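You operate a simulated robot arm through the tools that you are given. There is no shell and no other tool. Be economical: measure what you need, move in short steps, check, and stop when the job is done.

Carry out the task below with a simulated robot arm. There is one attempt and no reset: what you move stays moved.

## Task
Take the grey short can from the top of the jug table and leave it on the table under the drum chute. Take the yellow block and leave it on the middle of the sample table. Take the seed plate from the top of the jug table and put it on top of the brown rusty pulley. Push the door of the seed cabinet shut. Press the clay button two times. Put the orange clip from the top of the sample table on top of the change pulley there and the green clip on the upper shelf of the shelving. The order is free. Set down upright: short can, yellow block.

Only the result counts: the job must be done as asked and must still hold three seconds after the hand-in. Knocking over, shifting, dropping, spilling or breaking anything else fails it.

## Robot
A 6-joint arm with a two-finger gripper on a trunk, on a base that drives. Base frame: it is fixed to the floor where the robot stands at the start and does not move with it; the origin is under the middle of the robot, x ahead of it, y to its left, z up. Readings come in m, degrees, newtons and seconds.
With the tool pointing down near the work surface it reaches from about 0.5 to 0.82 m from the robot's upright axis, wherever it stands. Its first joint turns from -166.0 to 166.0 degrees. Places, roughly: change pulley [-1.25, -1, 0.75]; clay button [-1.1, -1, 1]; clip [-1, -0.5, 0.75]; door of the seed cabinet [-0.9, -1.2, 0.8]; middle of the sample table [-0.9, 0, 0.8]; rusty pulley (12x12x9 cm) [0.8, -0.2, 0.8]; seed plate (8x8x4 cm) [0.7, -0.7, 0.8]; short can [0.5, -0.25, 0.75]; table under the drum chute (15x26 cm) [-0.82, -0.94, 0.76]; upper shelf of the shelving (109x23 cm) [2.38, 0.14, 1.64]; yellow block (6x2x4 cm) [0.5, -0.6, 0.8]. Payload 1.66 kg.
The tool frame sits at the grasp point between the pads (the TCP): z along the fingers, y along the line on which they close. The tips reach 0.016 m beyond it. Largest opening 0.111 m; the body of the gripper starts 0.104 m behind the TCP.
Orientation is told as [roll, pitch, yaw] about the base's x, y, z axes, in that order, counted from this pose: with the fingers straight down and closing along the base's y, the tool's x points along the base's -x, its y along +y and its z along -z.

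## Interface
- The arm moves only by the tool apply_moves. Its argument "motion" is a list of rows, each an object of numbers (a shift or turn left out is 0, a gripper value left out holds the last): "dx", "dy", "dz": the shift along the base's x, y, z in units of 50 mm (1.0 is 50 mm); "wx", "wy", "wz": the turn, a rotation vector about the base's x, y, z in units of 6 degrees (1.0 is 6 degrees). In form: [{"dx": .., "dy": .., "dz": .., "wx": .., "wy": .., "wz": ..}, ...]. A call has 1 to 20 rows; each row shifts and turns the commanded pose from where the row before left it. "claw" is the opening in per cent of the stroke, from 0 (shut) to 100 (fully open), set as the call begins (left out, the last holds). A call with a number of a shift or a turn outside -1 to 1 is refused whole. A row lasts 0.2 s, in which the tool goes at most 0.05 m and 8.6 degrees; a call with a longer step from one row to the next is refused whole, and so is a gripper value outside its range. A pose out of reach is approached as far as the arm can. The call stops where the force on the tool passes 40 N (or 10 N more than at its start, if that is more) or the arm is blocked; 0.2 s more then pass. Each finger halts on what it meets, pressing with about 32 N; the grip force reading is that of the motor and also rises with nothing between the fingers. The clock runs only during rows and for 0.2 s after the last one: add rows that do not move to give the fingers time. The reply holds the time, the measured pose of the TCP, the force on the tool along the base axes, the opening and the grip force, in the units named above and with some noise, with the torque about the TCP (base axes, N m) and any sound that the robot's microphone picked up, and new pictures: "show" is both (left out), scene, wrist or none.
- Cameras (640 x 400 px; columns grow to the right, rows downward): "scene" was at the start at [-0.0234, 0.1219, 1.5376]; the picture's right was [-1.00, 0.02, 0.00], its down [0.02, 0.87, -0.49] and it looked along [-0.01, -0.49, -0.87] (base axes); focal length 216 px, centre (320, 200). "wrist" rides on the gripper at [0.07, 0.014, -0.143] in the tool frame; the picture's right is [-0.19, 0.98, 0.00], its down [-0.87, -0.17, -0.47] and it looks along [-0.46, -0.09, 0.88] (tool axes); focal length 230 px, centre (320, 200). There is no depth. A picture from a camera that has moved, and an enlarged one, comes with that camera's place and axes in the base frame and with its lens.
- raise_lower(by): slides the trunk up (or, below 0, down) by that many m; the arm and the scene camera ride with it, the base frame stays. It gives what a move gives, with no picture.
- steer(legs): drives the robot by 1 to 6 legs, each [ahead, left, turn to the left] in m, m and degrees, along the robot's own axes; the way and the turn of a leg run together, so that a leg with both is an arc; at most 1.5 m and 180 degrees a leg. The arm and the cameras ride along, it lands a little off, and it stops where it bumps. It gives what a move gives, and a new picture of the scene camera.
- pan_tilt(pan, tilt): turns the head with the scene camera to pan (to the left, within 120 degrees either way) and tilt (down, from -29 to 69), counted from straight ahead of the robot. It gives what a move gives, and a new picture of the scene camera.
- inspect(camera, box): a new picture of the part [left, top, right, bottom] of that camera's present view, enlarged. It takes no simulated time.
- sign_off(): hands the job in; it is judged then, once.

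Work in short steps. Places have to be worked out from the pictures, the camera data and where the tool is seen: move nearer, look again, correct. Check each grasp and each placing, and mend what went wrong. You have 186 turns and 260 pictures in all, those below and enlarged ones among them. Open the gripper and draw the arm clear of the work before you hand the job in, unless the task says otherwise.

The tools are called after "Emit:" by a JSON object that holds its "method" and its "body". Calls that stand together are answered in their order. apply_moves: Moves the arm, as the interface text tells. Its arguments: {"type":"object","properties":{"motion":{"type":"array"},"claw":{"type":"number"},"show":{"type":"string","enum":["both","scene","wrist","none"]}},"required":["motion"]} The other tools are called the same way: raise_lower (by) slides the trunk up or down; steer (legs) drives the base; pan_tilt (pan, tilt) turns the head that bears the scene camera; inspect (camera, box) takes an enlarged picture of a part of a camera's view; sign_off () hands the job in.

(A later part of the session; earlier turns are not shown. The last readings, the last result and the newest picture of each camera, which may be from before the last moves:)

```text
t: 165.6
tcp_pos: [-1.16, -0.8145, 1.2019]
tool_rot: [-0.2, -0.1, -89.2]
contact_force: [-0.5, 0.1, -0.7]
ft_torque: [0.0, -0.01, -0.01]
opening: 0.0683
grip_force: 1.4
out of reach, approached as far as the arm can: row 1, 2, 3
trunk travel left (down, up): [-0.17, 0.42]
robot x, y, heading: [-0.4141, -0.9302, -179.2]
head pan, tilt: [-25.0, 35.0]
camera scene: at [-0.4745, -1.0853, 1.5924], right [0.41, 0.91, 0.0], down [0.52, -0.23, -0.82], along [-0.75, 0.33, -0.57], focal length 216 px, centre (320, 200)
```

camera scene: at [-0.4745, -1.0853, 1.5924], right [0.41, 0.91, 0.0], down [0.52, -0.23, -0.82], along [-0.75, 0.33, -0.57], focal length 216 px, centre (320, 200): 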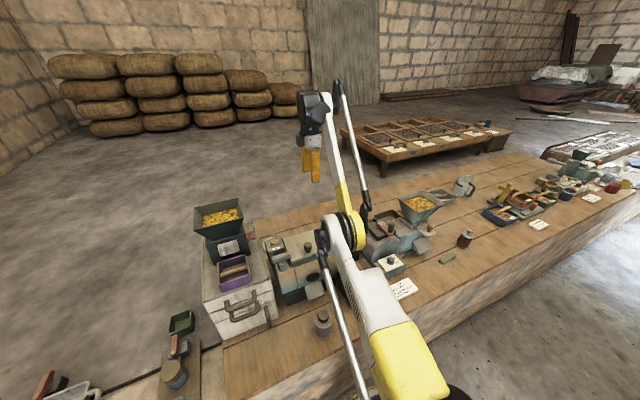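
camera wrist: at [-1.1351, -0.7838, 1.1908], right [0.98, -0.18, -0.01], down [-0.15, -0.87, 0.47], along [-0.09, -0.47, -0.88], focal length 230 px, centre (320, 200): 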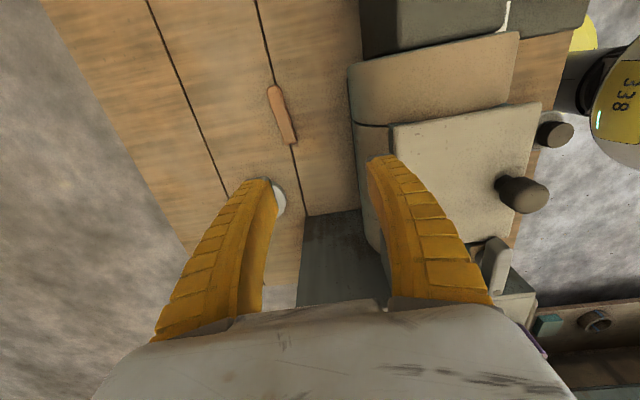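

I swing further down the arc before pulling in.

Emit:
{"method": "apply_moves", "body": {"motion": [{"dx": -0.8, "dz": -0.3}, {"dx": -0.3, "dz": -0.7}, {"dz": -0.8}, {"dz": -0.6}, {"dz": 0}], "show": "none"}}

Emit:
{"method": "apply_moves", "body": {"motion": [{"dx": 0.5, "dz": -0.1}, {"dx": 0.5}, {"dx": 0.5}, {"dz": 0}], "show": "scene"}}

```text
t: 166.8
tcp_pos: [-1.2308, -0.8145, 1.0876]
tool_rot: [-0.2, -0.2, -89.3]
contact_force: [0.8, 0.5, 0.6]
ft_torque: [-0.02, -0.01, 0.04]
opening: 0.0682
grip_force: 1.4
out of reach, approached as far as the arm can: row 3, 4
trunk travel left (down, up): [-0.17, 0.42]
robot x, y, heading: [-0.4147, -0.93, -179.3]
head pan, tilt: [-25.0, 35.0]
```

```text
t: 167.8
tcp_pos: [-1.2205, -0.8033, 1.111]
tool_rot: [-0.2, -0.1, -89.2]
contact_force: [0.4, -0.5, 0.0]
ft_torque: [0.01, 0.04, 0.01]
opening: 0.0682
grip_force: 0.7
out of reach, approached as far as the arm can: row 1, 2, 3
trunk travel left (down, up): [-0.17, 0.42]
robot x, y, heading: [-0.4146, -0.9301, -179.1]
head pan, tilt: [-25.0, 35.0]
camera scene: at [-0.4745, -1.0853, 1.5924], right [0.41, 0.91, 0.0], down [0.52, -0.23, -0.82], along [-0.75, 0.33, -0.57], focal length 216 px, centre (320, 200)
```

scene: 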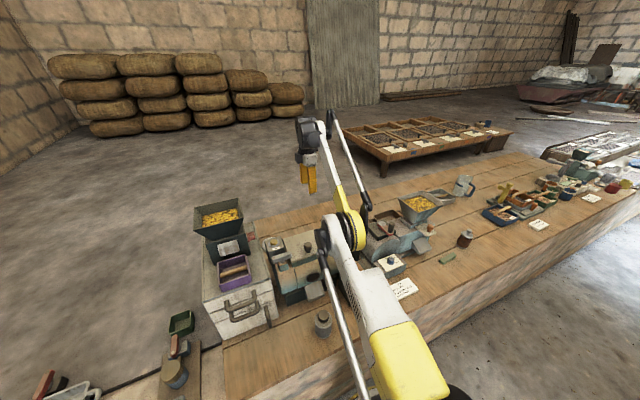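

The clip itself lies on this arc, so I simply slide down the arc; below mid-height the elbow should free itself.

Emit:
{"method": "apply_moves", "body": {"motion": [{"dx": -0.4, "dy": -0.3, "dz": -0.5}, {"dz": -0.7, "dy": -0.2}, {"dz": -0.7}, {"dz": -0.7}, {"dz": 0}], "show": "both"}}

```text
t: 169.0
tcp_pos: [-1.2532, -0.8262, 0.984]
tool_rot: [-0.3, 0.0, -89.2]
contact_force: [-0.5, 0.5, 0.2]
ft_torque: [0.0, -0.02, 0.01]
opening: 0.0685
grip_force: 1.3
out of reach, approached as far as the arm can: row 2, 3
trunk travel left (down, up): [-0.17, 0.42]
robot x, y, heading: [-0.4138, -0.9311, -179.3]
head pan, tilt: [-25.0, 35.0]
camera scene: at [-0.4744, -1.0853, 1.5925], right [0.41, 0.91, 0.0], down [0.52, -0.23, -0.82], along [-0.75, 0.34, -0.57], focal length 216 px, centre (320, 200)
camera wrist: at [-1.2405, -0.7567, 1.1251], right [0.98, -0.18, -0.01], down [-0.15, -0.87, 0.47], along [-0.09, -0.47, -0.88], focal length 230 px, centre (320, 200)
```

scene: 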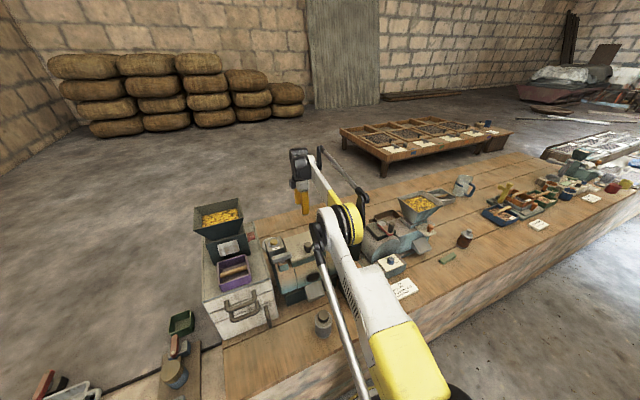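
wrist: 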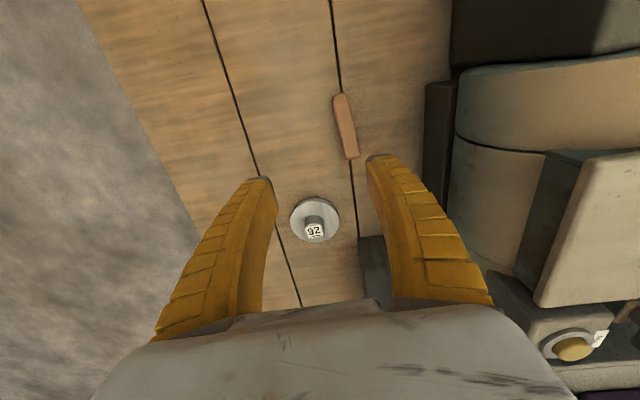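

Now it follows freely. I shift to the clip's x and descend to z≈0.86.

Emit:
{"method": "apply_moves", "body": {"motion": [{"dx": 0.38, "dy": -0.08}, {"dx": 0.38}, {"dz": -0.6}, {"dz": -0.6}, {"dz": -0.6}, {"dz": -0.6}, {"dz": 0}], "show": "both"}}

```text
t: 170.6
tcp_pos: [-1.2144, -0.8296, 0.8625]
tool_rot: [-0.3, 0.0, -89.1]
contact_force: [0.1, 0.4, -0.3]
ft_torque: [-0.02, 0.01, 0.04]
opening: 0.0683
grip_force: 1.6
trunk travel left (down, up): [-0.17, 0.42]
robot x, y, heading: [-0.4143, -0.9318, -179.1]
head pan, tilt: [-25.0, 35.0]
camera scene: at [-0.4744, -1.0853, 1.5925], right [0.41, 0.91, 0.0], down [0.52, -0.23, -0.82], along [-0.75, 0.34, -0.57], focal length 216 px, centre (320, 200)
camera wrist: at [-1.202, -0.7589, 1.0052], right [0.98, -0.18, -0.01], down [-0.15, -0.87, 0.47], along [-0.09, -0.47, -0.88], focal length 230 px, centre (320, 200)
```

scene: 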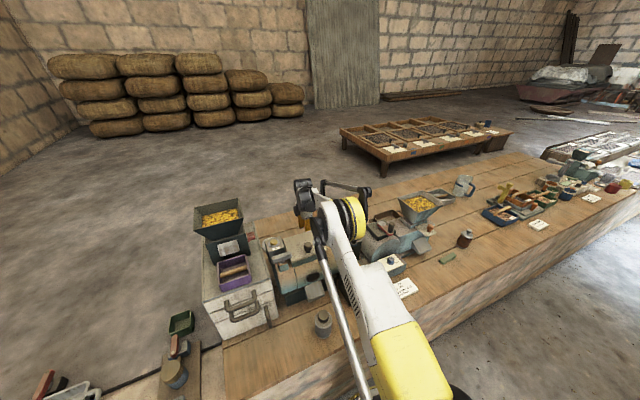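
wrist: 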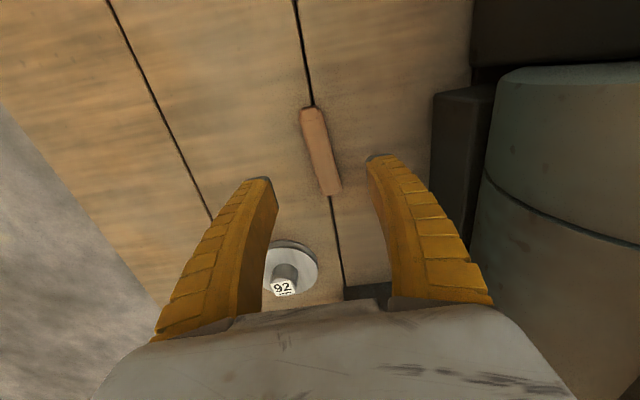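

Centred over the clip. I descend to z≈0.773 and close.

Emit:
{"method": "apply_moves", "body": {"motion": [{"dz": -0.6}, {"dz": -0.6}, {"dz": -0.4}, {"dz": -0.18}, {"dz": 0}], "show": "wrist"}}

Emit:
{"method": "apply_moves", "body": {"motion": [{"dz": 0}, {"dz": 0}, {"dz": 0}, {"dz": 0}], "claw": 0, "show": "wrist"}}

```text
t: 171.8
tcp_pos: [-1.2052, -0.8316, 0.781]
tool_rot: [-0.4, -0.1, -89.2]
contact_force: [-0.6, -0.3, 0.5]
ft_torque: [-0.02, -0.01, 0.01]
opening: 0.0686
grip_force: 1.5
out of reach, approached as far as the arm can: row 3, 4
trunk travel left (down, up): [-0.17, 0.42]
robot x, y, heading: [-0.4137, -0.927, -179.0]
head pan, tilt: [-25.0, 35.0]
camera wrist: at [-1.1926, -0.7607, 0.9228], right [0.98, -0.18, -0.01], down [-0.15, -0.87, 0.47], along [-0.09, -0.47, -0.88], focal length 230 px, centre (320, 200)
```

wrist: 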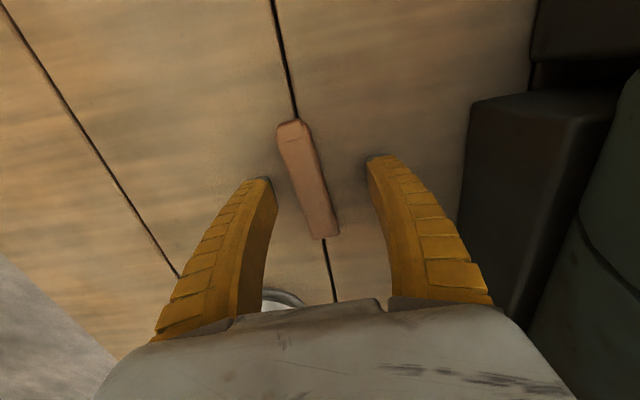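

```text
t: 172.8
tcp_pos: [-1.2051, -0.8315, 0.781]
tool_rot: [-0.5, 0.1, -89.1]
contact_force: [-0.3, -0.4, 0.1]
ft_torque: [0.01, 0.0, 0.03]
opening: 0.0
grip_force: 28.6
trunk travel left (down, up): [-0.17, 0.42]
robot x, y, heading: [-0.4133, -0.9276, -178.8]
head pan, tilt: [-25.0, 35.0]
camera wrist: at [-1.1926, -0.7607, 0.923], right [0.98, -0.18, -0.01], down [-0.15, -0.87, 0.47], along [-0.09, -0.47, -0.88], focal length 230 px, centre (320, 200)
```

wrist: 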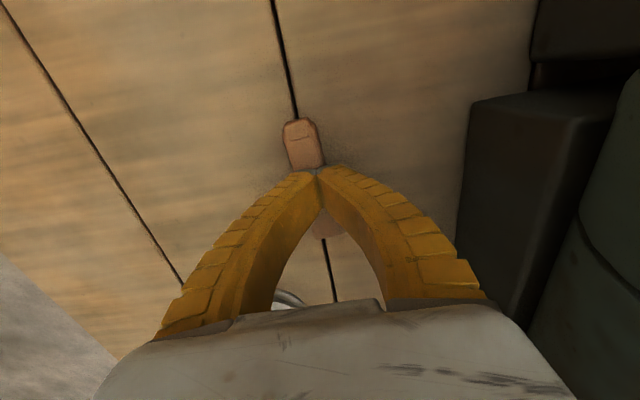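

The fingers closed just above the thin clip (reach limit). I open, lift a bit, lower the trunk 6 cm for more reach, and go lower.

Emit:
{"method": "apply_moves", "body": {"motion": [{"dz": 0.6}, {"dz": 0.6}, {"dz": 0}], "claw": 50, "show": "none"}}

Emit:
{"method": "raise_lower", "body": {"by": -0.06}}

Emit:
{"method": "apply_moves", "body": {"motion": [{"dx": -0.1, "dy": 0.05, "dz": -0.05}, {"dz": 0}], "show": "both"}}

```text
t: 173.6
tcp_pos: [-1.2047, -0.8304, 0.8434]
tool_rot: [-0.3, -0.1, -89.2]
contact_force: [0.3, -0.3, -0.6]
ft_torque: [0.0, 0.0, 0.0]
opening: 0.0573
grip_force: 1.2
trunk travel left (down, up): [-0.17, 0.42]
robot x, y, heading: [-0.4128, -0.9296, -179.2]
head pan, tilt: [-25.0, 35.0]
```

```text
t: 174.6
tcp_pos: [-1.2055, -0.8311, 0.7833]
tool_rot: [-0.3, -0.1, -89.3]
contact_force: [0.1, 0.3, 0.6]
ft_torque: [-0.03, 0.01, -0.03]
opening: 0.0578
grip_force: 1.5
trunk travel left (down, up): [-0.11, 0.48]
robot x, y, heading: [-0.4179, -0.926, -179.1]
head pan, tilt: [-25.0, 35.0]
```

```text
t: 175.2
tcp_pos: [-1.2095, -0.8286, 0.7797]
tool_rot: [-0.3, -0.1, -89.2]
contact_force: [-0.3, 0.2, -0.1]
ft_torque: [-0.01, 0.0, -0.02]
opening: 0.0575
grip_force: 1.1
trunk travel left (down, up): [-0.11, 0.48]
robot x, y, heading: [-0.4147, -0.9292, -179.1]
head pan, tilt: [-25.0, 35.0]
camera scene: at [-0.4745, -1.0853, 1.5325], right [0.41, 0.91, 0.0], down [0.52, -0.23, -0.82], along [-0.75, 0.33, -0.57], focal length 216 px, centre (320, 200)
camera wrist: at [-1.1971, -0.7575, 0.9222], right [0.98, -0.18, -0.01], down [-0.15, -0.87, 0.47], along [-0.09, -0.47, -0.88], focal length 230 px, centre (320, 200)
```

scene: 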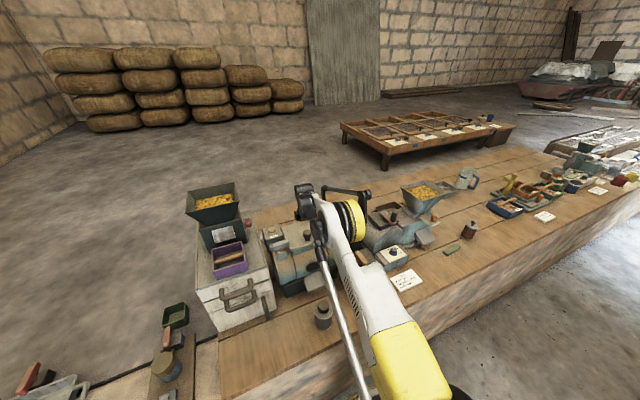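
wrist: 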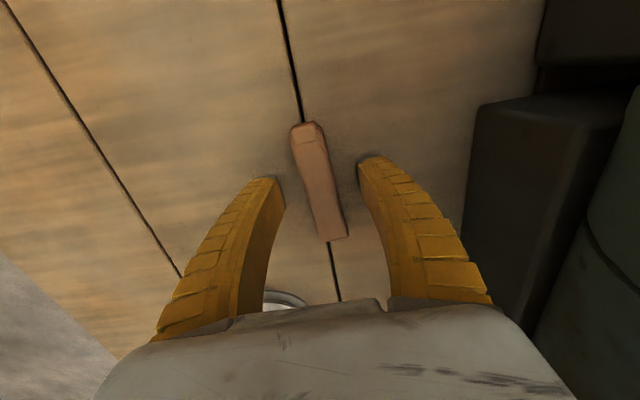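

Clear and centred between the fingers. I lower about 11 mm more and close.

Emit:
{"method": "apply_moves", "body": {"motion": [{"dz": -0.1}, {"dz": -0.1}, {"dz": -0.04}, {"dz": 0}], "show": "none"}}

Emit:
{"method": "apply_moves", "body": {"motion": [{"dz": 0}, {"dz": 0}, {"dz": 0}, {"dz": 0}], "claw": 0, "show": "wrist"}}

```text
t: 176.2
tcp_pos: [-1.2093, -0.8282, 0.7705]
tool_rot: [-0.3, 0.0, -89.1]
contact_force: [-0.3, 0.6, -0.4]
ft_torque: [0.0, 0.04, -0.01]
opening: 0.0577
grip_force: 1.3
trunk travel left (down, up): [-0.11, 0.48]
robot x, y, heading: [-0.4105, -0.9319, -179.1]
head pan, tilt: [-25.0, 35.0]
```

```text
t: 177.2
tcp_pos: [-1.2089, -0.8281, 0.7706]
tool_rot: [-0.3, 0.1, -89.2]
contact_force: [0.8, -1.5, 5.8]
ft_torque: [0.02, 0.15, 0.01]
opening: 0.0192
grip_force: 32.3
trunk travel left (down, up): [-0.11, 0.48]
robot x, y, heading: [-0.4168, -0.9321, -179.0]
head pan, tilt: [-25.0, 35.0]
camera wrist: at [-1.1969, -0.7572, 0.9127], right [0.98, -0.18, -0.01], down [-0.15, -0.87, 0.47], along [-0.09, -0.47, -0.88], focal length 230 px, centre (320, 200)
```

wrist: 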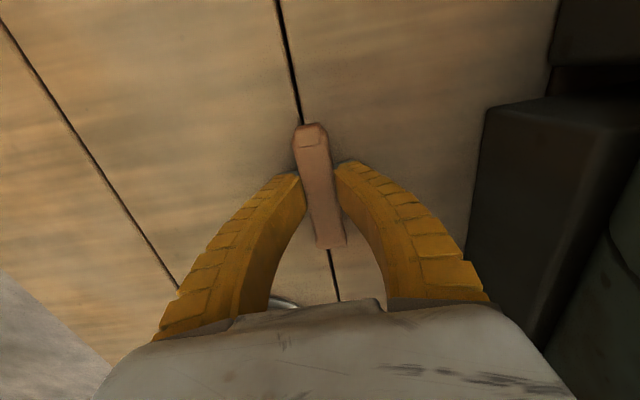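

The clip is gripped (19 mm). I lift to z≈0.90, tilt the tool 18° forward for extra reach, and travel toward the pulley at (-1.29,-0.985).

Emit:
{"method": "apply_moves", "body": {"motion": [{"dz": 0.5}, {"dz": 0.7}, {"dz": 0.7}, {"dz": 0.7}, {"wy": 1}, {"wy": 1}, {"wy": 1}, {"dz": 0}], "show": "none"}}

Emit:
{"method": "apply_moves", "body": {"motion": [{"dy": -0.6}, {"dy": -0.6, "dx": -0.3}, {"dy": -0.6, "dx": -0.4}, {"dy": -0.6, "dx": -0.4}, {"dy": -0.6, "dx": -0.4}, {"dz": 0}], "show": "both"}}

```text
t: 179.0
tcp_pos: [-1.2087, -0.8286, 0.8989]
tool_rot: [-18.4, 0.2, -89.2]
contact_force: [-0.5, 0.6, -1.0]
ft_torque: [-0.02, -0.01, 0.02]
opening: 0.016
grip_force: 32.0
trunk travel left (down, up): [-0.11, 0.48]
robot x, y, heading: [-0.4177, -0.9292, -179.1]
head pan, tilt: [-25.0, 35.0]
```

```text
t: 180.4
tcp_pos: [-1.2863, -0.9776, 0.8966]
tool_rot: [-18.2, 0.2, -89.2]
contact_force: [-0.3, -0.6, -0.3]
ft_torque: [-0.01, -0.04, -0.01]
opening: 0.0163
grip_force: 31.7
trunk travel left (down, up): [-0.11, 0.48]
robot x, y, heading: [-0.4145, -0.9305, -179.0]
head pan, tilt: [-25.0, 35.0]
camera scene: at [-0.4745, -1.0854, 1.5324], right [0.41, 0.91, 0.0], down [0.52, -0.23, -0.82], along [-0.75, 0.34, -0.57], focal length 216 px, centre (320, 200)
camera wrist: at [-1.2295, -0.9073, 1.0277], right [0.93, -0.18, -0.31], down [0.0, -0.87, 0.5], along [-0.36, -0.47, -0.81], focal length 230 px, centre (320, 200)
```

scene: 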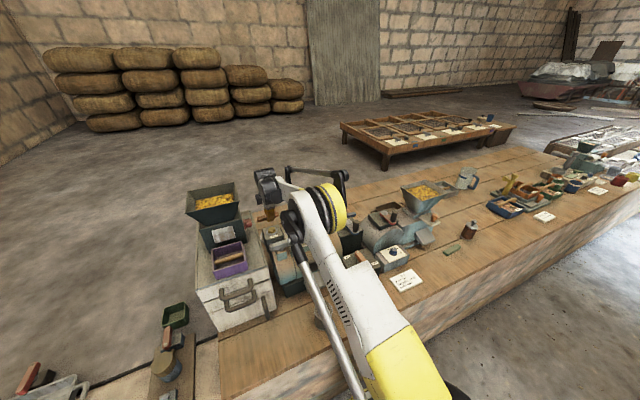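
wrist: 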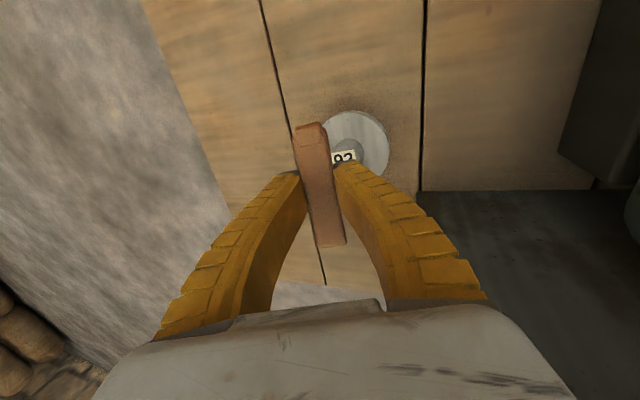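

Reached without trouble; the hub top measures (-1.294,-0.989,0.793). I lower halfway and check clearance over the drum.

Emit:
{"method": "apply_moves", "body": {"motion": [{"dx": -0.08, "dy": -0.08, "dz": -0.4}, {"dz": -0.5}, {"dz": 0}], "show": "wrist"}}

Emit:
{"method": "inspect", "body": {"camera": "scene", "box": [200, 140, 400, 300]}}

```text
t: 181.2
tcp_pos: [-1.2894, -0.9826, 0.8514]
tool_rot: [-18.3, 0.2, -89.1]
contact_force: [0.2, 0.1, 0.2]
ft_torque: [0.02, 0.02, -0.02]
opening: 0.0163
grip_force: 31.7
trunk travel left (down, up): [-0.11, 0.48]
robot x, y, heading: [-0.4132, -0.9279, -179.3]
head pan, tilt: [-25.0, 35.0]
camera wrist: at [-1.2331, -0.912, 0.9831], right [0.93, -0.18, -0.31], down [0.0, -0.87, 0.5], along [-0.36, -0.47, -0.81], focal length 230 px, centre (320, 200)
```

wrist: 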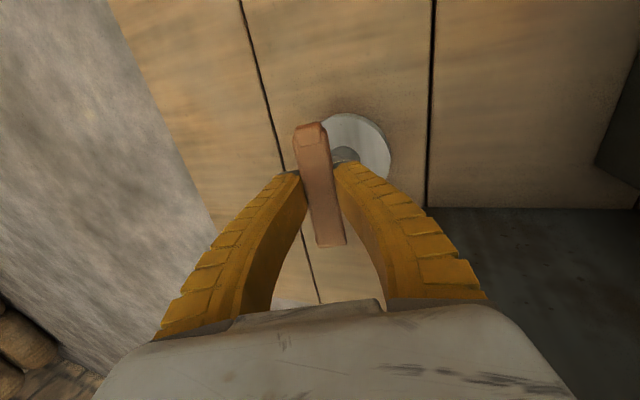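

```text
2.50 times, centred on (300, 220) of scene
camera zoom: at [-0.4745, -1.0853, 1.5325], right [0.41, 0.91, 0.0], down [0.52, -0.23, -0.82], along [-0.75, 0.34, -0.57], focal length 541 px, centre (370, 150)
```

zoom: 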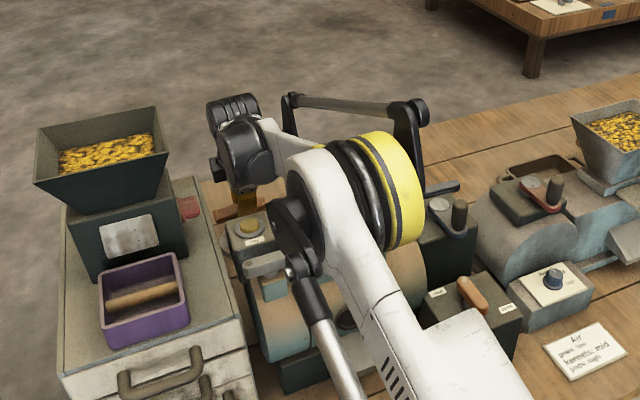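

Clearances look fine. I lower slowly to contact.

Emit:
{"method": "apply_moves", "body": {"motion": [{"dz": -0.3}, {"dz": -0.1}, {"dz": -0.08}, {"dz": 0}], "show": "none"}}

Emit:
{"method": "apply_moves", "body": {"motion": [{"dz": -0.06}, {"dz": -0.06}, {"dz": 0}], "show": "wrist"}}

```text
t: 182.2
tcp_pos: [-1.2889, -0.9823, 0.8277]
tool_rot: [-18.3, 0.3, -89.2]
contact_force: [0.0, -0.8, 0.2]
ft_torque: [-0.02, 0.03, 0.0]
opening: 0.0159
grip_force: 32.0
trunk travel left (down, up): [-0.11, 0.48]
robot x, y, heading: [-0.4146, -0.9295, -179.1]
head pan, tilt: [-25.0, 35.0]
```

```text
t: 183.0
tcp_pos: [-1.2879, -0.9829, 0.8224]
tool_rot: [-18.2, 0.2, -89.3]
contact_force: [-0.4, 0.4, -1.0]
ft_torque: [0.01, 0.01, 0.02]
opening: 0.0162
grip_force: 32.3
trunk travel left (down, up): [-0.11, 0.48]
robot x, y, heading: [-0.4145, -0.9274, -179.2]
head pan, tilt: [-25.0, 35.0]
camera wrist: at [-1.2326, -0.9117, 0.9537], right [0.93, -0.18, -0.31], down [0.0, -0.87, 0.5], along [-0.36, -0.47, -0.81], focal length 230 px, centre (320, 200)
```

wrist: 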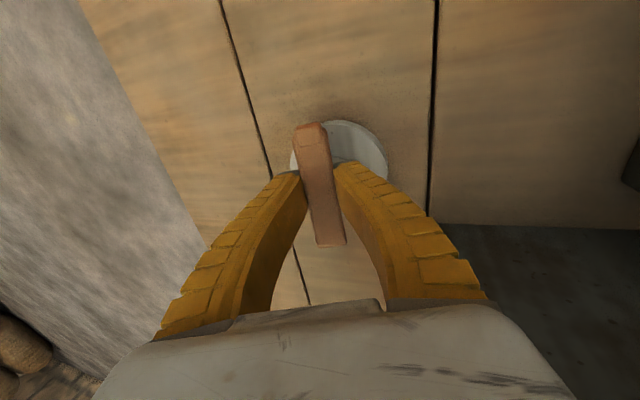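

Nearly there; a small correction (+x 4 mm, +y 6 mm) and continue down in tiny steps.

Emit:
{"method": "apply_moves", "body": {"motion": [{"dx": 0.08, "dy": 0.12}, {"dz": -0.06}, {"dz": -0.06}, {"dz": 0}], "show": "none"}}

Emit:
{"method": "apply_moves", "body": {"motion": [{"dz": -0.05}, {"dz": -0.05}, {"dz": 0}], "show": "none"}}

```text
t: 184.0
tcp_pos: [-1.2847, -0.9753, 0.8181]
tool_rot: [-18.4, 0.2, -89.2]
contact_force: [-1.4, -1.0, 2.9]
ft_torque: [-0.09, 0.03, -0.04]
opening: 0.017
grip_force: 31.4
trunk travel left (down, up): [-0.11, 0.48]
robot x, y, heading: [-0.4121, -0.9312, -179.2]
head pan, tilt: [-25.0, 35.0]
```

```text
t: 184.8
tcp_pos: [-1.2845, -0.9763, 0.8122]
tool_rot: [-18.5, 0.2, -89.3]
contact_force: [-4.2, 0.5, 16.9]
ft_torque: [-0.28, -0.06, -0.05]
opening: 0.0232
grip_force: 32.4
trunk travel left (down, up): [-0.11, 0.48]
robot x, y, heading: [-0.4153, -0.9346, -179.0]
head pan, tilt: [-25.0, 35.0]
```

Contact made and the clip is settling flat. I ease up 2 mm and open.

Emit:
{"method": "apply_moves", "body": {"motion": [{"dz": 0.05}, {"dz": 0}], "show": "none"}}

Emit:
{"method": "apply_moves", "body": {"motion": [{"dz": 0}, {"dz": 0}, {"dz": 0}], "claw": 45, "show": "wrist"}}

```text
t: 185.4
tcp_pos: [-1.2845, -0.9771, 0.8142]
tool_rot: [-18.5, 0.2, -89.2]
contact_force: [1.9, -0.3, 7.1]
ft_torque: [-0.14, -0.07, 0.04]
opening: 0.0206
grip_force: 32.2
trunk travel left (down, up): [-0.11, 0.48]
robot x, y, heading: [-0.4137, -0.9301, -179.0]
head pan, tilt: [-25.0, 35.0]
```

```text
t: 186.2
tcp_pos: [-1.2843, -0.9765, 0.814]
tool_rot: [-18.4, 0.1, -89.2]
contact_force: [0.6, 0.6, 0.3]
ft_torque: [-0.01, -0.04, 0.03]
opening: 0.0524
grip_force: 1.0
trunk travel left (down, up): [-0.11, 0.48]
robot x, y, heading: [-0.416, -0.9306, -179.2]
head pan, tilt: [-25.0, 35.0]
camera wrist: at [-1.2293, -0.9058, 0.9451], right [0.93, -0.18, -0.31], down [0.0, -0.87, 0.5], along [-0.36, -0.47, -0.81], focal length 230 px, centre (320, 200)
```

wrist: 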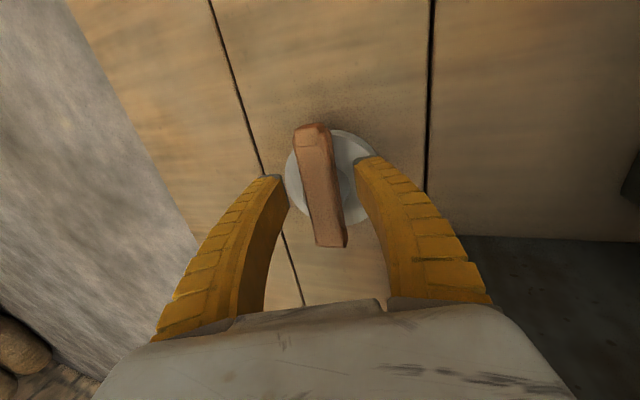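

The clip rests on the hub. I withdraw along the tool axis and check.

Emit:
{"method": "apply_moves", "body": {"motion": [{"dx": 0.1, "dz": 0.3}, {"dx": 0.2, "dz": 0.6}, {"dx": 0.25, "dz": 0.8}, {"dx": 0.25, "dz": 0.8}, {"dz": 0}], "show": "wrist"}}

Emit:
{"method": "inspect", "body": {"camera": "wrist", "box": [220, 60, 440, 220]}}

```text
t: 187.4
tcp_pos: [-1.2446, -0.976, 0.9395]
tool_rot: [-18.3, 0.2, -89.2]
contact_force: [-0.2, -0.4, 0.2]
ft_torque: [0.03, 0.03, -0.01]
opening: 0.052
grip_force: 1.3
trunk travel left (down, up): [-0.11, 0.48]
robot x, y, heading: [-0.4132, -0.9291, -179.2]
head pan, tilt: [-25.0, 35.0]
camera wrist: at [-1.1894, -0.9055, 1.0697], right [0.93, -0.18, -0.31], down [0.0, -0.87, 0.5], along [-0.36, -0.47, -0.81], focal length 230 px, centre (320, 200)
```

wrist: 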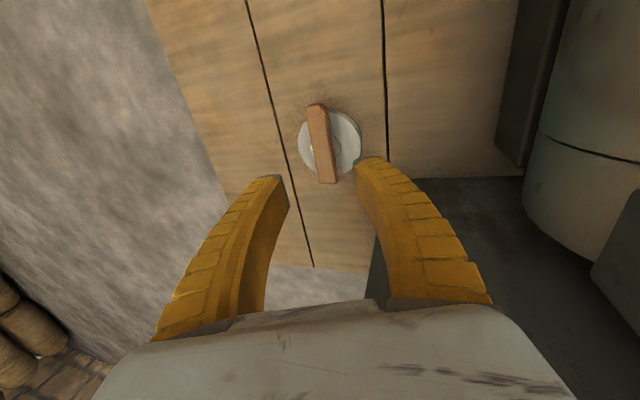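

```text
2.50 times, centred on (330, 140) of wrist
camera zoom: at [-1.1894, -0.9055, 1.0697], right [0.93, -0.18, -0.31], down [0.0, -0.87, 0.5], along [-0.36, -0.47, -0.81], focal length 575 px, centre (295, 350)
```

zoom: 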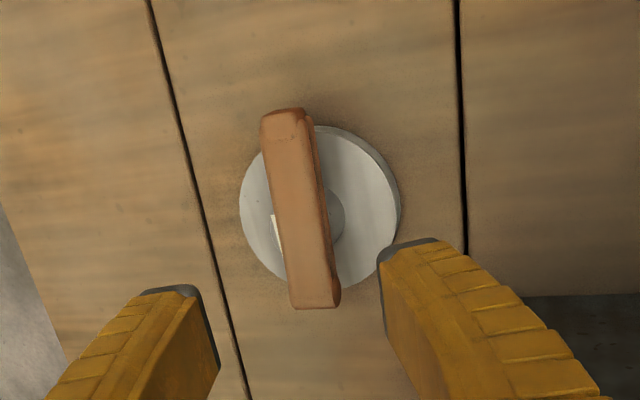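

The orange clip sits well on the pulley. To leave without stretching the arm, I raise the trunk, then pull the tool inward and straighten it.

Emit:
{"method": "raise_lower", "body": {"by": 0.3}}

Emit:
{"method": "apply_moves", "body": {"motion": [{"dx": 0.8}, {"dx": 0.8}, {"dx": 0.8}, {"dx": 0.8, "wy": -1}, {"dx": 0.8, "wy": -1}, {"dx": 0.5, "wy": -1}, {"wz": -1}, {"wz": -1}, {"wz": -1}, {"wz": -1}, {"wz": -1}, {"wz": -1}, {"wz": -1}, {"wz": -1}, {"wz": -1}, {"wz": -1}, {"wz": -1}, {"wz": -1}, {"wz": -1}, {"wz": -1}], "show": "scene"}}

```text
t: 190.4
tcp_pos: [-1.2456, -0.9758, 1.2371]
tool_rot: [-18.3, 0.3, -89.2]
contact_force: [-0.1, 0.7, -1.0]
ft_torque: [-0.01, 0.02, 0.01]
opening: 0.0523
grip_force: 1.8
trunk travel left (down, up): [-0.41, 0.18]
robot x, y, heading: [-0.4125, -0.9312, -179.0]
head pan, tilt: [-25.0, 35.0]
```

```text
t: 194.6
tcp_pos: [-1.0198, -0.9768, 1.2383]
tool_rot: [-0.4, -0.2, -173.3]
contact_force: [0.6, 0.1, -1.5]
ft_torque: [0.0, 0.0, -0.02]
opening: 0.0521
grip_force: 1.0
trunk travel left (down, up): [-0.41, 0.18]
robot x, y, heading: [-0.4212, -0.9282, -179.0]
head pan, tilt: [-25.0, 35.0]
camera scene: at [-0.4744, -1.0853, 1.8325], right [0.41, 0.91, 0.0], down [0.52, -0.23, -0.82], along [-0.75, 0.34, -0.57], focal length 216 px, centre (320, 200)
```

scene: 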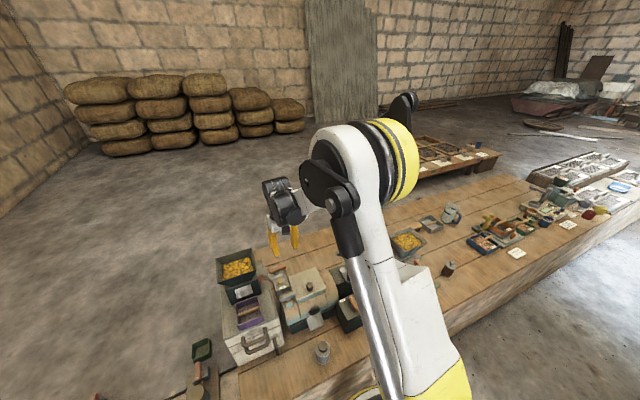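

Configuration is good. Next the green clip near (-0.86,-0.24): I back off, drive along the table, then lower the trunk to its start height.

Emit:
{"method": "steer", "body": {"legs": [[-0.27, 0, 0], [0, -0.64, 0]]}}

Emit:
{"method": "raise_lower", "body": {"by": -0.24}}

Emit:
{"method": "inspect", "body": {"camera": "wrist", "box": [0, 0, 640, 400]}}

```text
t: 199.7
tcp_pos: [-0.7585, -0.3478, 1.2387]
tool_rot: [-0.3, 0.0, -172.6]
contact_force: [0.1, 0.7, 0.7]
ft_torque: [-0.03, -0.01, 0.01]
opening: 0.0521
grip_force: 1.2
trunk travel left (down, up): [-0.41, 0.18]
robot x, y, heading: [-0.1506, -0.2947, -178.8]
head pan, tilt: [-25.0, 35.0]
camera scene: at [-0.2116, -0.4512, 1.8325], right [0.4, 0.92, 0.0], down [0.53, -0.23, -0.82], along [-0.75, 0.33, -0.57], focal length 216 px, centre (320, 200)
```

scene: 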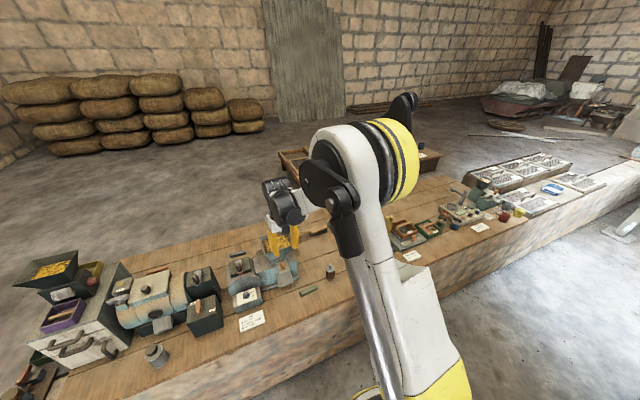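

```text
t: 202.2
tcp_pos: [-0.7598, -0.3485, 0.9982]
tool_rot: [-0.4, -0.1, -172.6]
contact_force: [-0.3, 0.5, 0.0]
ft_torque: [0.03, -0.03, 0.0]
opening: 0.052
grip_force: 1.5
trunk travel left (down, up): [-0.17, 0.42]
robot x, y, heading: [-0.1492, -0.2998, -178.6]
head pan, tilt: [-25.0, 35.0]
```

```text
1.00 times, centred on (320, 200) of wrist (not enlarged: the box is as wide or as high as the picture)
camera zoom: at [-0.6881, -0.3523, 1.1407], right [-0.06, -1.0, -0.01], down [-0.88, 0.05, 0.47], along [-0.47, 0.03, -0.88], focal length 230 px, centre (320, 200)
```

zoom: 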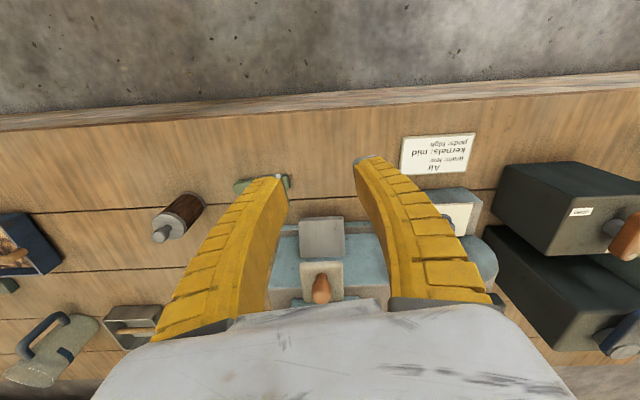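

The green clip is at (-0.851,-0.238), lying along y. I yaw the tool to close across it and move above.

Emit:
{"method": "apply_moves", "body": {"motion": [{"wz": 1}, {"wz": 1, "dy": 0.5}, {"wz": 1, "dy": 0.5}, {"wz": 1, "dy": 0.5}, {"wz": 1, "dy": 0.5}, {"wz": 1, "dy": 0.2}, {"wz": 1, "dx": -0.4}, {"wz": 1, "dx": -0.4}, {"wz": 1, "dx": -0.4}, {"wz": 1, "dx": -0.4}, {"wz": 1, "dx": -0.2}, {"wz": 1}, {"wz": 1}, {"wz": 1}, {"wz": 0.5}, {"dz": -0.8}, {"dz": -0.8}, {"dz": -0.8}, {"dz": 0}], "claw": 60, "show": "both"}}

```text
t: 206.2
tcp_pos: [-0.8503, -0.2379, 0.8781]
tool_rot: [-0.3, -0.1, -85.6]
contact_force: [0.5, -0.1, 0.4]
ft_torque: [0.04, 0.02, -0.02]
opening: 0.0685
grip_force: 1.4
trunk travel left (down, up): [-0.17, 0.42]
robot x, y, heading: [-0.1521, -0.2935, -178.8]
head pan, tilt: [-25.0, 35.0]
camera scene: at [-0.2116, -0.4519, 1.5925], right [0.4, 0.92, 0.0], down [0.53, -0.23, -0.82], along [-0.75, 0.33, -0.57], focal length 216 px, centre (320, 200)
camera wrist: at [-0.841, -0.1667, 1.0203], right [0.99, -0.11, -0.01], down [-0.1, -0.88, 0.47], along [-0.06, -0.47, -0.88], focal length 230 px, centre (320, 200)
```

scene: 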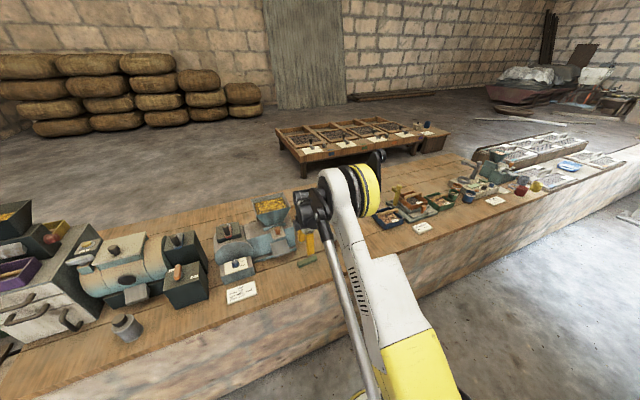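
wrist: 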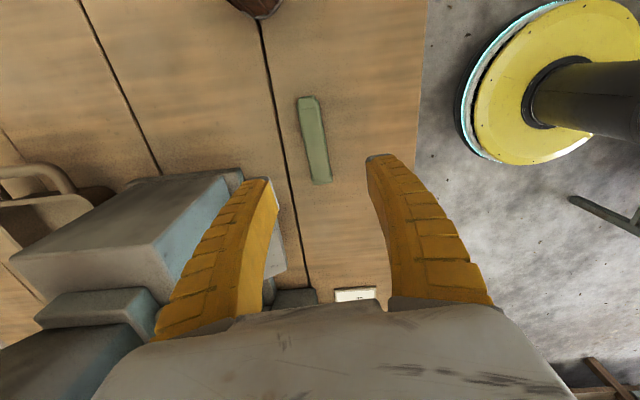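

I correct by (-6, +10 mm), narrow the opening a bit to stay clear of the grinder, descend and grip.

Emit:
{"method": "apply_moves", "body": {"motion": [{"dx": -0.11, "dy": 0.18}, {"dz": -0.7}, {"dz": -0.7}, {"dz": -0.5}, {"dz": -0.22}, {"dz": 0}], "claw": 48, "show": "wrist"}}

Emit:
{"method": "apply_moves", "body": {"motion": [{"dz": 0}, {"dz": 0}, {"dz": 0}], "claw": 0, "show": "wrist"}}

```text
t: 207.6
tcp_pos: [-0.8535, -0.2284, 0.7722]
tool_rot: [-0.3, -0.1, -85.7]
contact_force: [0.0, -0.4, 0.4]
ft_torque: [0.01, 0.01, 0.01]
opening: 0.0553
grip_force: 2.1
trunk travel left (down, up): [-0.17, 0.42]
robot x, y, heading: [-0.155, -0.2927, -178.6]
head pan, tilt: [-25.0, 35.0]
camera wrist: at [-0.8462, -0.1572, 0.9142], right [0.99, -0.11, -0.01], down [-0.1, -0.88, 0.47], along [-0.06, -0.47, -0.88], focal length 230 px, centre (320, 200)
```

wrist: 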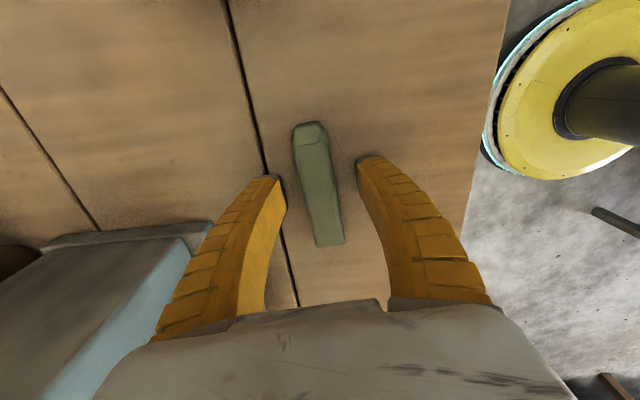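

```text
t: 208.4
tcp_pos: [-0.8541, -0.2292, 0.7726]
tool_rot: [-0.3, -0.1, -85.6]
contact_force: [-2.8, 0.1, 6.6]
ft_torque: [-0.05, -0.01, -0.05]
opening: 0.0189
grip_force: 31.6
trunk travel left (down, up): [-0.17, 0.42]
robot x, y, heading: [-0.1533, -0.2956, -178.9]
head pan, tilt: [-25.0, 35.0]
camera wrist: at [-0.846, -0.1572, 0.9149], right [0.99, -0.11, -0.01], down [-0.1, -0.88, 0.47], along [-0.06, -0.47, -0.88], focal length 230 px, centre (320, 200)
```

wrist: 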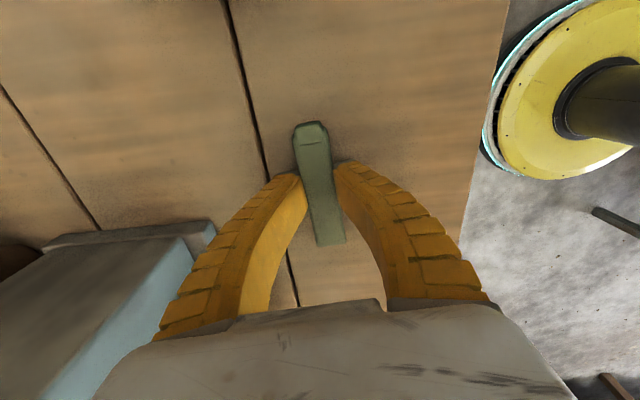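

Gripped (19 mm). I lift and retract, then drive round the free end of the jug table toward the shelving.

Emit:
{"method": "apply_moves", "body": {"motion": [{"dz": 0.5}, {"dz": 0.8}, {"dz": 0.8}, {"dz": 0.8}, {"dz": 0.8}, {"dx": 0.6, "dz": 0.5}, {"dx": 0.6, "dz": 0.5}, {"dx": 0.6}, {"dx": 0.6}, {"dz": 0}], "show": "wrist"}}

Emit:
{"method": "steer", "body": {"legs": [[-0.05, 1.15, 0], [0, 0, 179]]}}

```text
t: 210.6
tcp_pos: [-0.7325, -0.2274, 1.0088]
tool_rot: [-0.4, -0.1, -85.5]
contact_force: [0.2, 0.6, -0.8]
ft_torque: [0.0, -0.02, -0.03]
opening: 0.0164
grip_force: 32.2
trunk travel left (down, up): [-0.17, 0.42]
robot x, y, heading: [-0.1538, -0.2972, -178.5]
head pan, tilt: [-25.0, 35.0]
camera wrist: at [-0.7242, -0.1562, 1.1505], right [0.99, -0.11, -0.01], down [-0.1, -0.88, 0.47], along [-0.06, -0.47, -0.88], focal length 230 px, centre (320, 200)
```

wrist: 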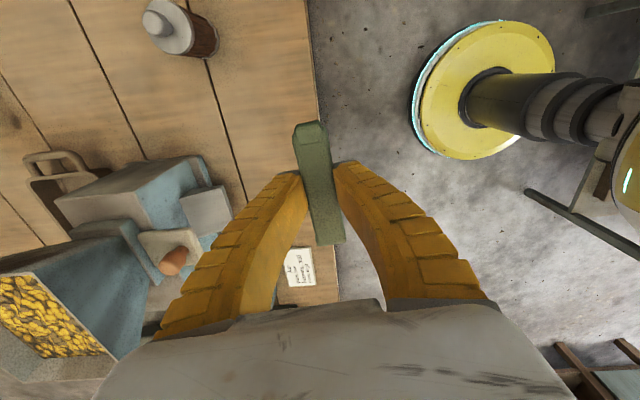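

```text
t: 223.7
tcp_pos: [0.5117, -1.5133, 1.0092]
tool_rot: [-0.3, -0.2, 93.9]
contact_force: [0.1, 0.2, -0.5]
ft_torque: [-0.02, 0.0, 0.02]
opening: 0.0164
grip_force: 31.8
trunk travel left (down, up): [-0.17, 0.42]
robot x, y, heading: [-0.0643, -1.4433, 1.3]
head pan, tilt: [-25.0, 35.0]
camera scene: at [-0.0125, -1.2904, 1.5925], right [-0.41, -0.91, 0.0], down [-0.52, 0.23, -0.82], along [0.75, -0.33, -0.57], focal length 216 px, centre (320, 200)
```

scene: 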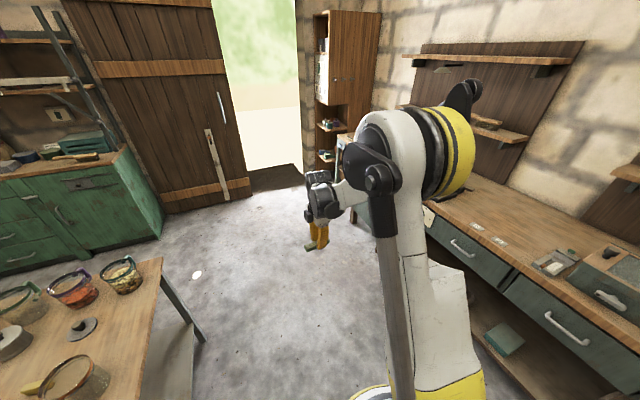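

The way is clear. I drive past the jug table and then left in front of the green cabinet.

Emit:
{"method": "steer", "body": {"legs": [[1.43, 0, -1.3], [0, 1.25, 0]]}}

Emit:
{"method": "pan_tilt", "body": {"pan": 10, "tilt": 5}}

```text
t: 236.7
tcp_pos: [1.956, -0.2885, 1.0096]
tool_rot: [-0.2, 0.1, 92.4]
contact_force: [-0.9, -0.2, 0.1]
ft_torque: [-0.03, -0.03, 0.0]
opening: 0.0163
grip_force: 32.3
trunk travel left (down, up): [-0.17, 0.42]
robot x, y, heading: [1.3772, -0.2003, -0.9]
head pan, tilt: [-25.0, 35.0]
camera scene: at [1.4377, -0.0508, 1.5924], right [-0.43, -0.9, 0.0], down [-0.52, 0.25, -0.82], along [0.74, -0.35, -0.57], focal length 216 px, centre (320, 200)
```

scene: 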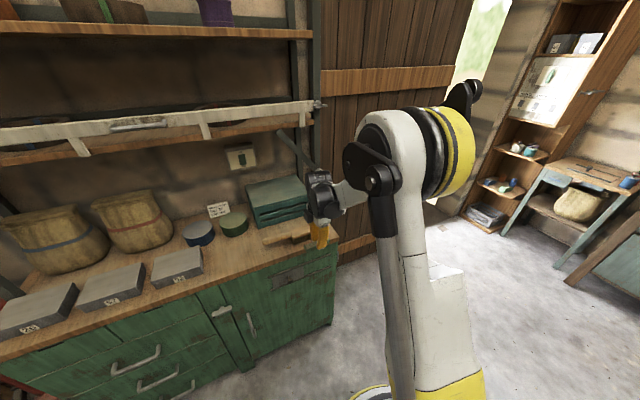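

```text
t: 237.7
tcp_pos: [1.9553, -0.2875, 1.0086]
tool_rot: [-0.2, -0.1, 92.4]
contact_force: [0.2, 0.0, -0.5]
ft_torque: [0.0, -0.01, 0.01]
opening: 0.0163
grip_force: 32.2
trunk travel left (down, up): [-0.17, 0.42]
robot x, y, heading: [1.3777, -0.2017, -0.3]
head pan, tilt: [10.0, 5.0]
camera scene: at [1.4488, 0.002, 1.6406], right [0.16, -0.99, 0.0], down [-0.09, -0.01, -1.0], along [0.98, 0.16, -0.09], focal length 216 px, centre (320, 200)
```

scene: 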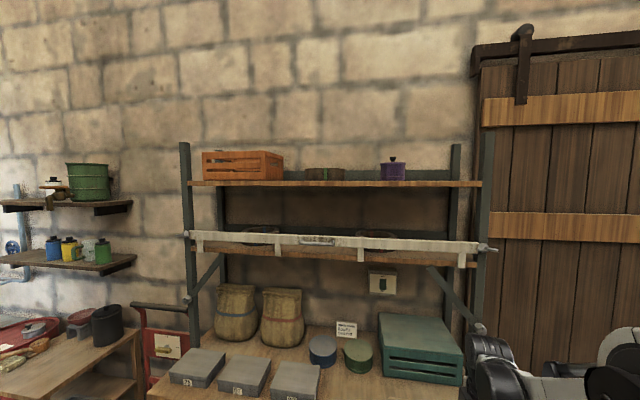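

The upper shelf holds a crate, a low item and a purple tin, with free spots. I raise the trunk fully to see its top.

Emit:
{"method": "raise_lower", "body": {"by": 0.42}}

Emit:
{"method": "pan_tilt", "body": {"pan": 5, "tilt": 35}}

```text
refused: 0.42 is not a number from -0.4 to 0.4
```

```text
t: 238.7
tcp_pos: [1.9559, -0.2888, 1.0081]
tool_rot: [-0.3, -0.1, 92.5]
contact_force: [-0.2, 0.4, -1.0]
ft_torque: [0.03, 0.03, -0.02]
opening: 0.0162
grip_force: 32.0
trunk travel left (down, up): [-0.17, 0.42]
robot x, y, heading: [1.3793, -0.2003, -0.6]
head pan, tilt: [5.0, 35.0]
camera scene: at [1.446, -0.0062, 1.5925], right [0.08, -1.0, 0.0], down [-0.57, -0.04, -0.82], along [0.82, 0.06, -0.57], focal length 216 px, centre (320, 200)
```

scene: 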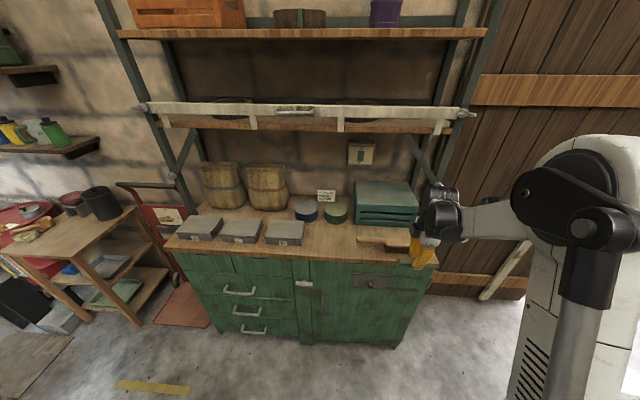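

Emit:
{"method": "raise_lower", "body": {"by": 0.4}}

Emit:
{"method": "pan_tilt", "body": {"pan": 5, "tilt": 30}}

Emit:
{"method": "inspect", "body": {"camera": "scene", "box": [80, 80, 520, 300]}}

```text
t: 242.5
tcp_pos: [1.9552, -0.2886, 1.4083]
tool_rot: [-0.3, -0.1, 92.5]
contact_force: [-0.2, 0.5, 0.2]
ft_torque: [0.0, 0.0, -0.02]
opening: 0.0163
grip_force: 32.1
trunk travel left (down, up): [-0.57, 0.02]
robot x, y, heading: [1.3795, -0.2004, -0.2]
head pan, tilt: [5.0, 35.0]
```

```text
t: 243.2
tcp_pos: [1.9549, -0.2888, 1.4089]
tool_rot: [-0.2, -0.1, 92.5]
contact_force: [0.0, -0.1, -0.1]
ft_torque: [0.02, 0.01, 0.02]
opening: 0.0163
grip_force: 32.2
trunk travel left (down, up): [-0.57, 0.02]
robot x, y, heading: [1.3761, -0.2029, -0.5]
head pan, tilt: [5.0, 30.0]
camera scene: at [1.4484, -0.006, 2.0002], right [0.08, -1.0, 0.0], down [-0.5, -0.04, -0.87], along [0.86, 0.07, -0.5], focal length 216 px, centre (320, 200)
```

scene: 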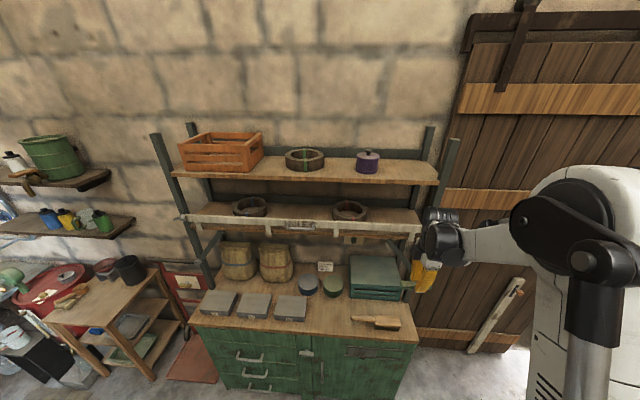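

```text
1.45 times, centred on (300, 190) of scene
camera zoom: at [1.4484, -0.006, 2.0002], right [0.08, -1.0, 0.0], down [-0.5, -0.04, -0.87], along [0.86, 0.07, -0.5], focal length 315 px, centre (349, 214)
```

zoom: 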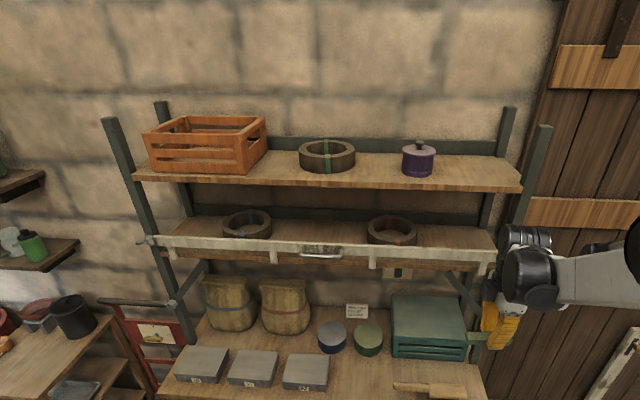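

The free spot right of the purple tin is around (2.34,-0.275). I raise the tool to z≈1.71 first, staying short of full stretch.

Emit:
{"method": "raise_lower", "body": {"by": 0.02}}

Emit:
{"method": "apply_moves", "body": {"motion": [{"dz": 0.8, "dx": -0.2}, {"dz": 0.8, "dx": -0.2}, {"dz": 0.8, "dx": -0.1}, {"dz": 0.8}, {"dz": 0.8}, {"dz": 0.8}, {"dz": 0.8}, {"dz": 0}], "show": "scene"}}

```text
t: 243.8
tcp_pos: [1.9553, -0.289, 1.4282]
tool_rot: [-0.2, 0.0, 92.5]
contact_force: [-0.6, -0.1, -1.2]
ft_torque: [-0.04, 0.01, 0.0]
opening: 0.0163
grip_force: 31.9
trunk travel left (down, up): [-0.59, 0.0]
robot x, y, heading: [1.3789, -0.1993, -0.4]
head pan, tilt: [5.0, 30.0]
```

```text
t: 245.6
tcp_pos: [1.9299, -0.2883, 1.709]
tool_rot: [-0.3, -0.1, 92.4]
contact_force: [0.2, 0.2, 0.1]
ft_torque: [0.03, -0.01, 0.02]
opening: 0.0161
grip_force: 32.3
trunk travel left (down, up): [-0.59, 0.0]
robot x, y, heading: [1.3805, -0.203, -0.8]
head pan, tilt: [5.0, 30.0]
camera scene: at [1.4487, -0.006, 2.0202], right [0.08, -1.0, 0.0], down [-0.5, -0.04, -0.87], along [0.86, 0.07, -0.5], focal length 216 px, centre (320, 200)
```

scene: 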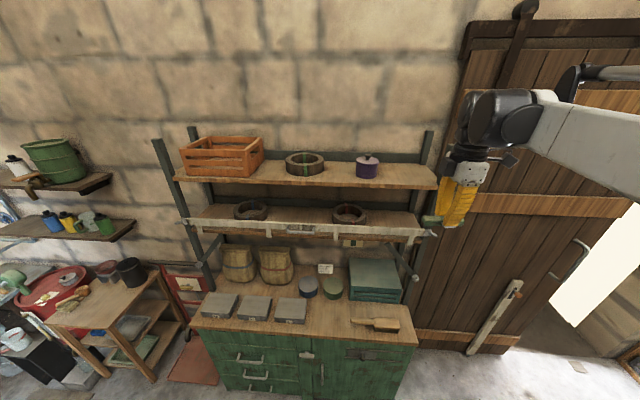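

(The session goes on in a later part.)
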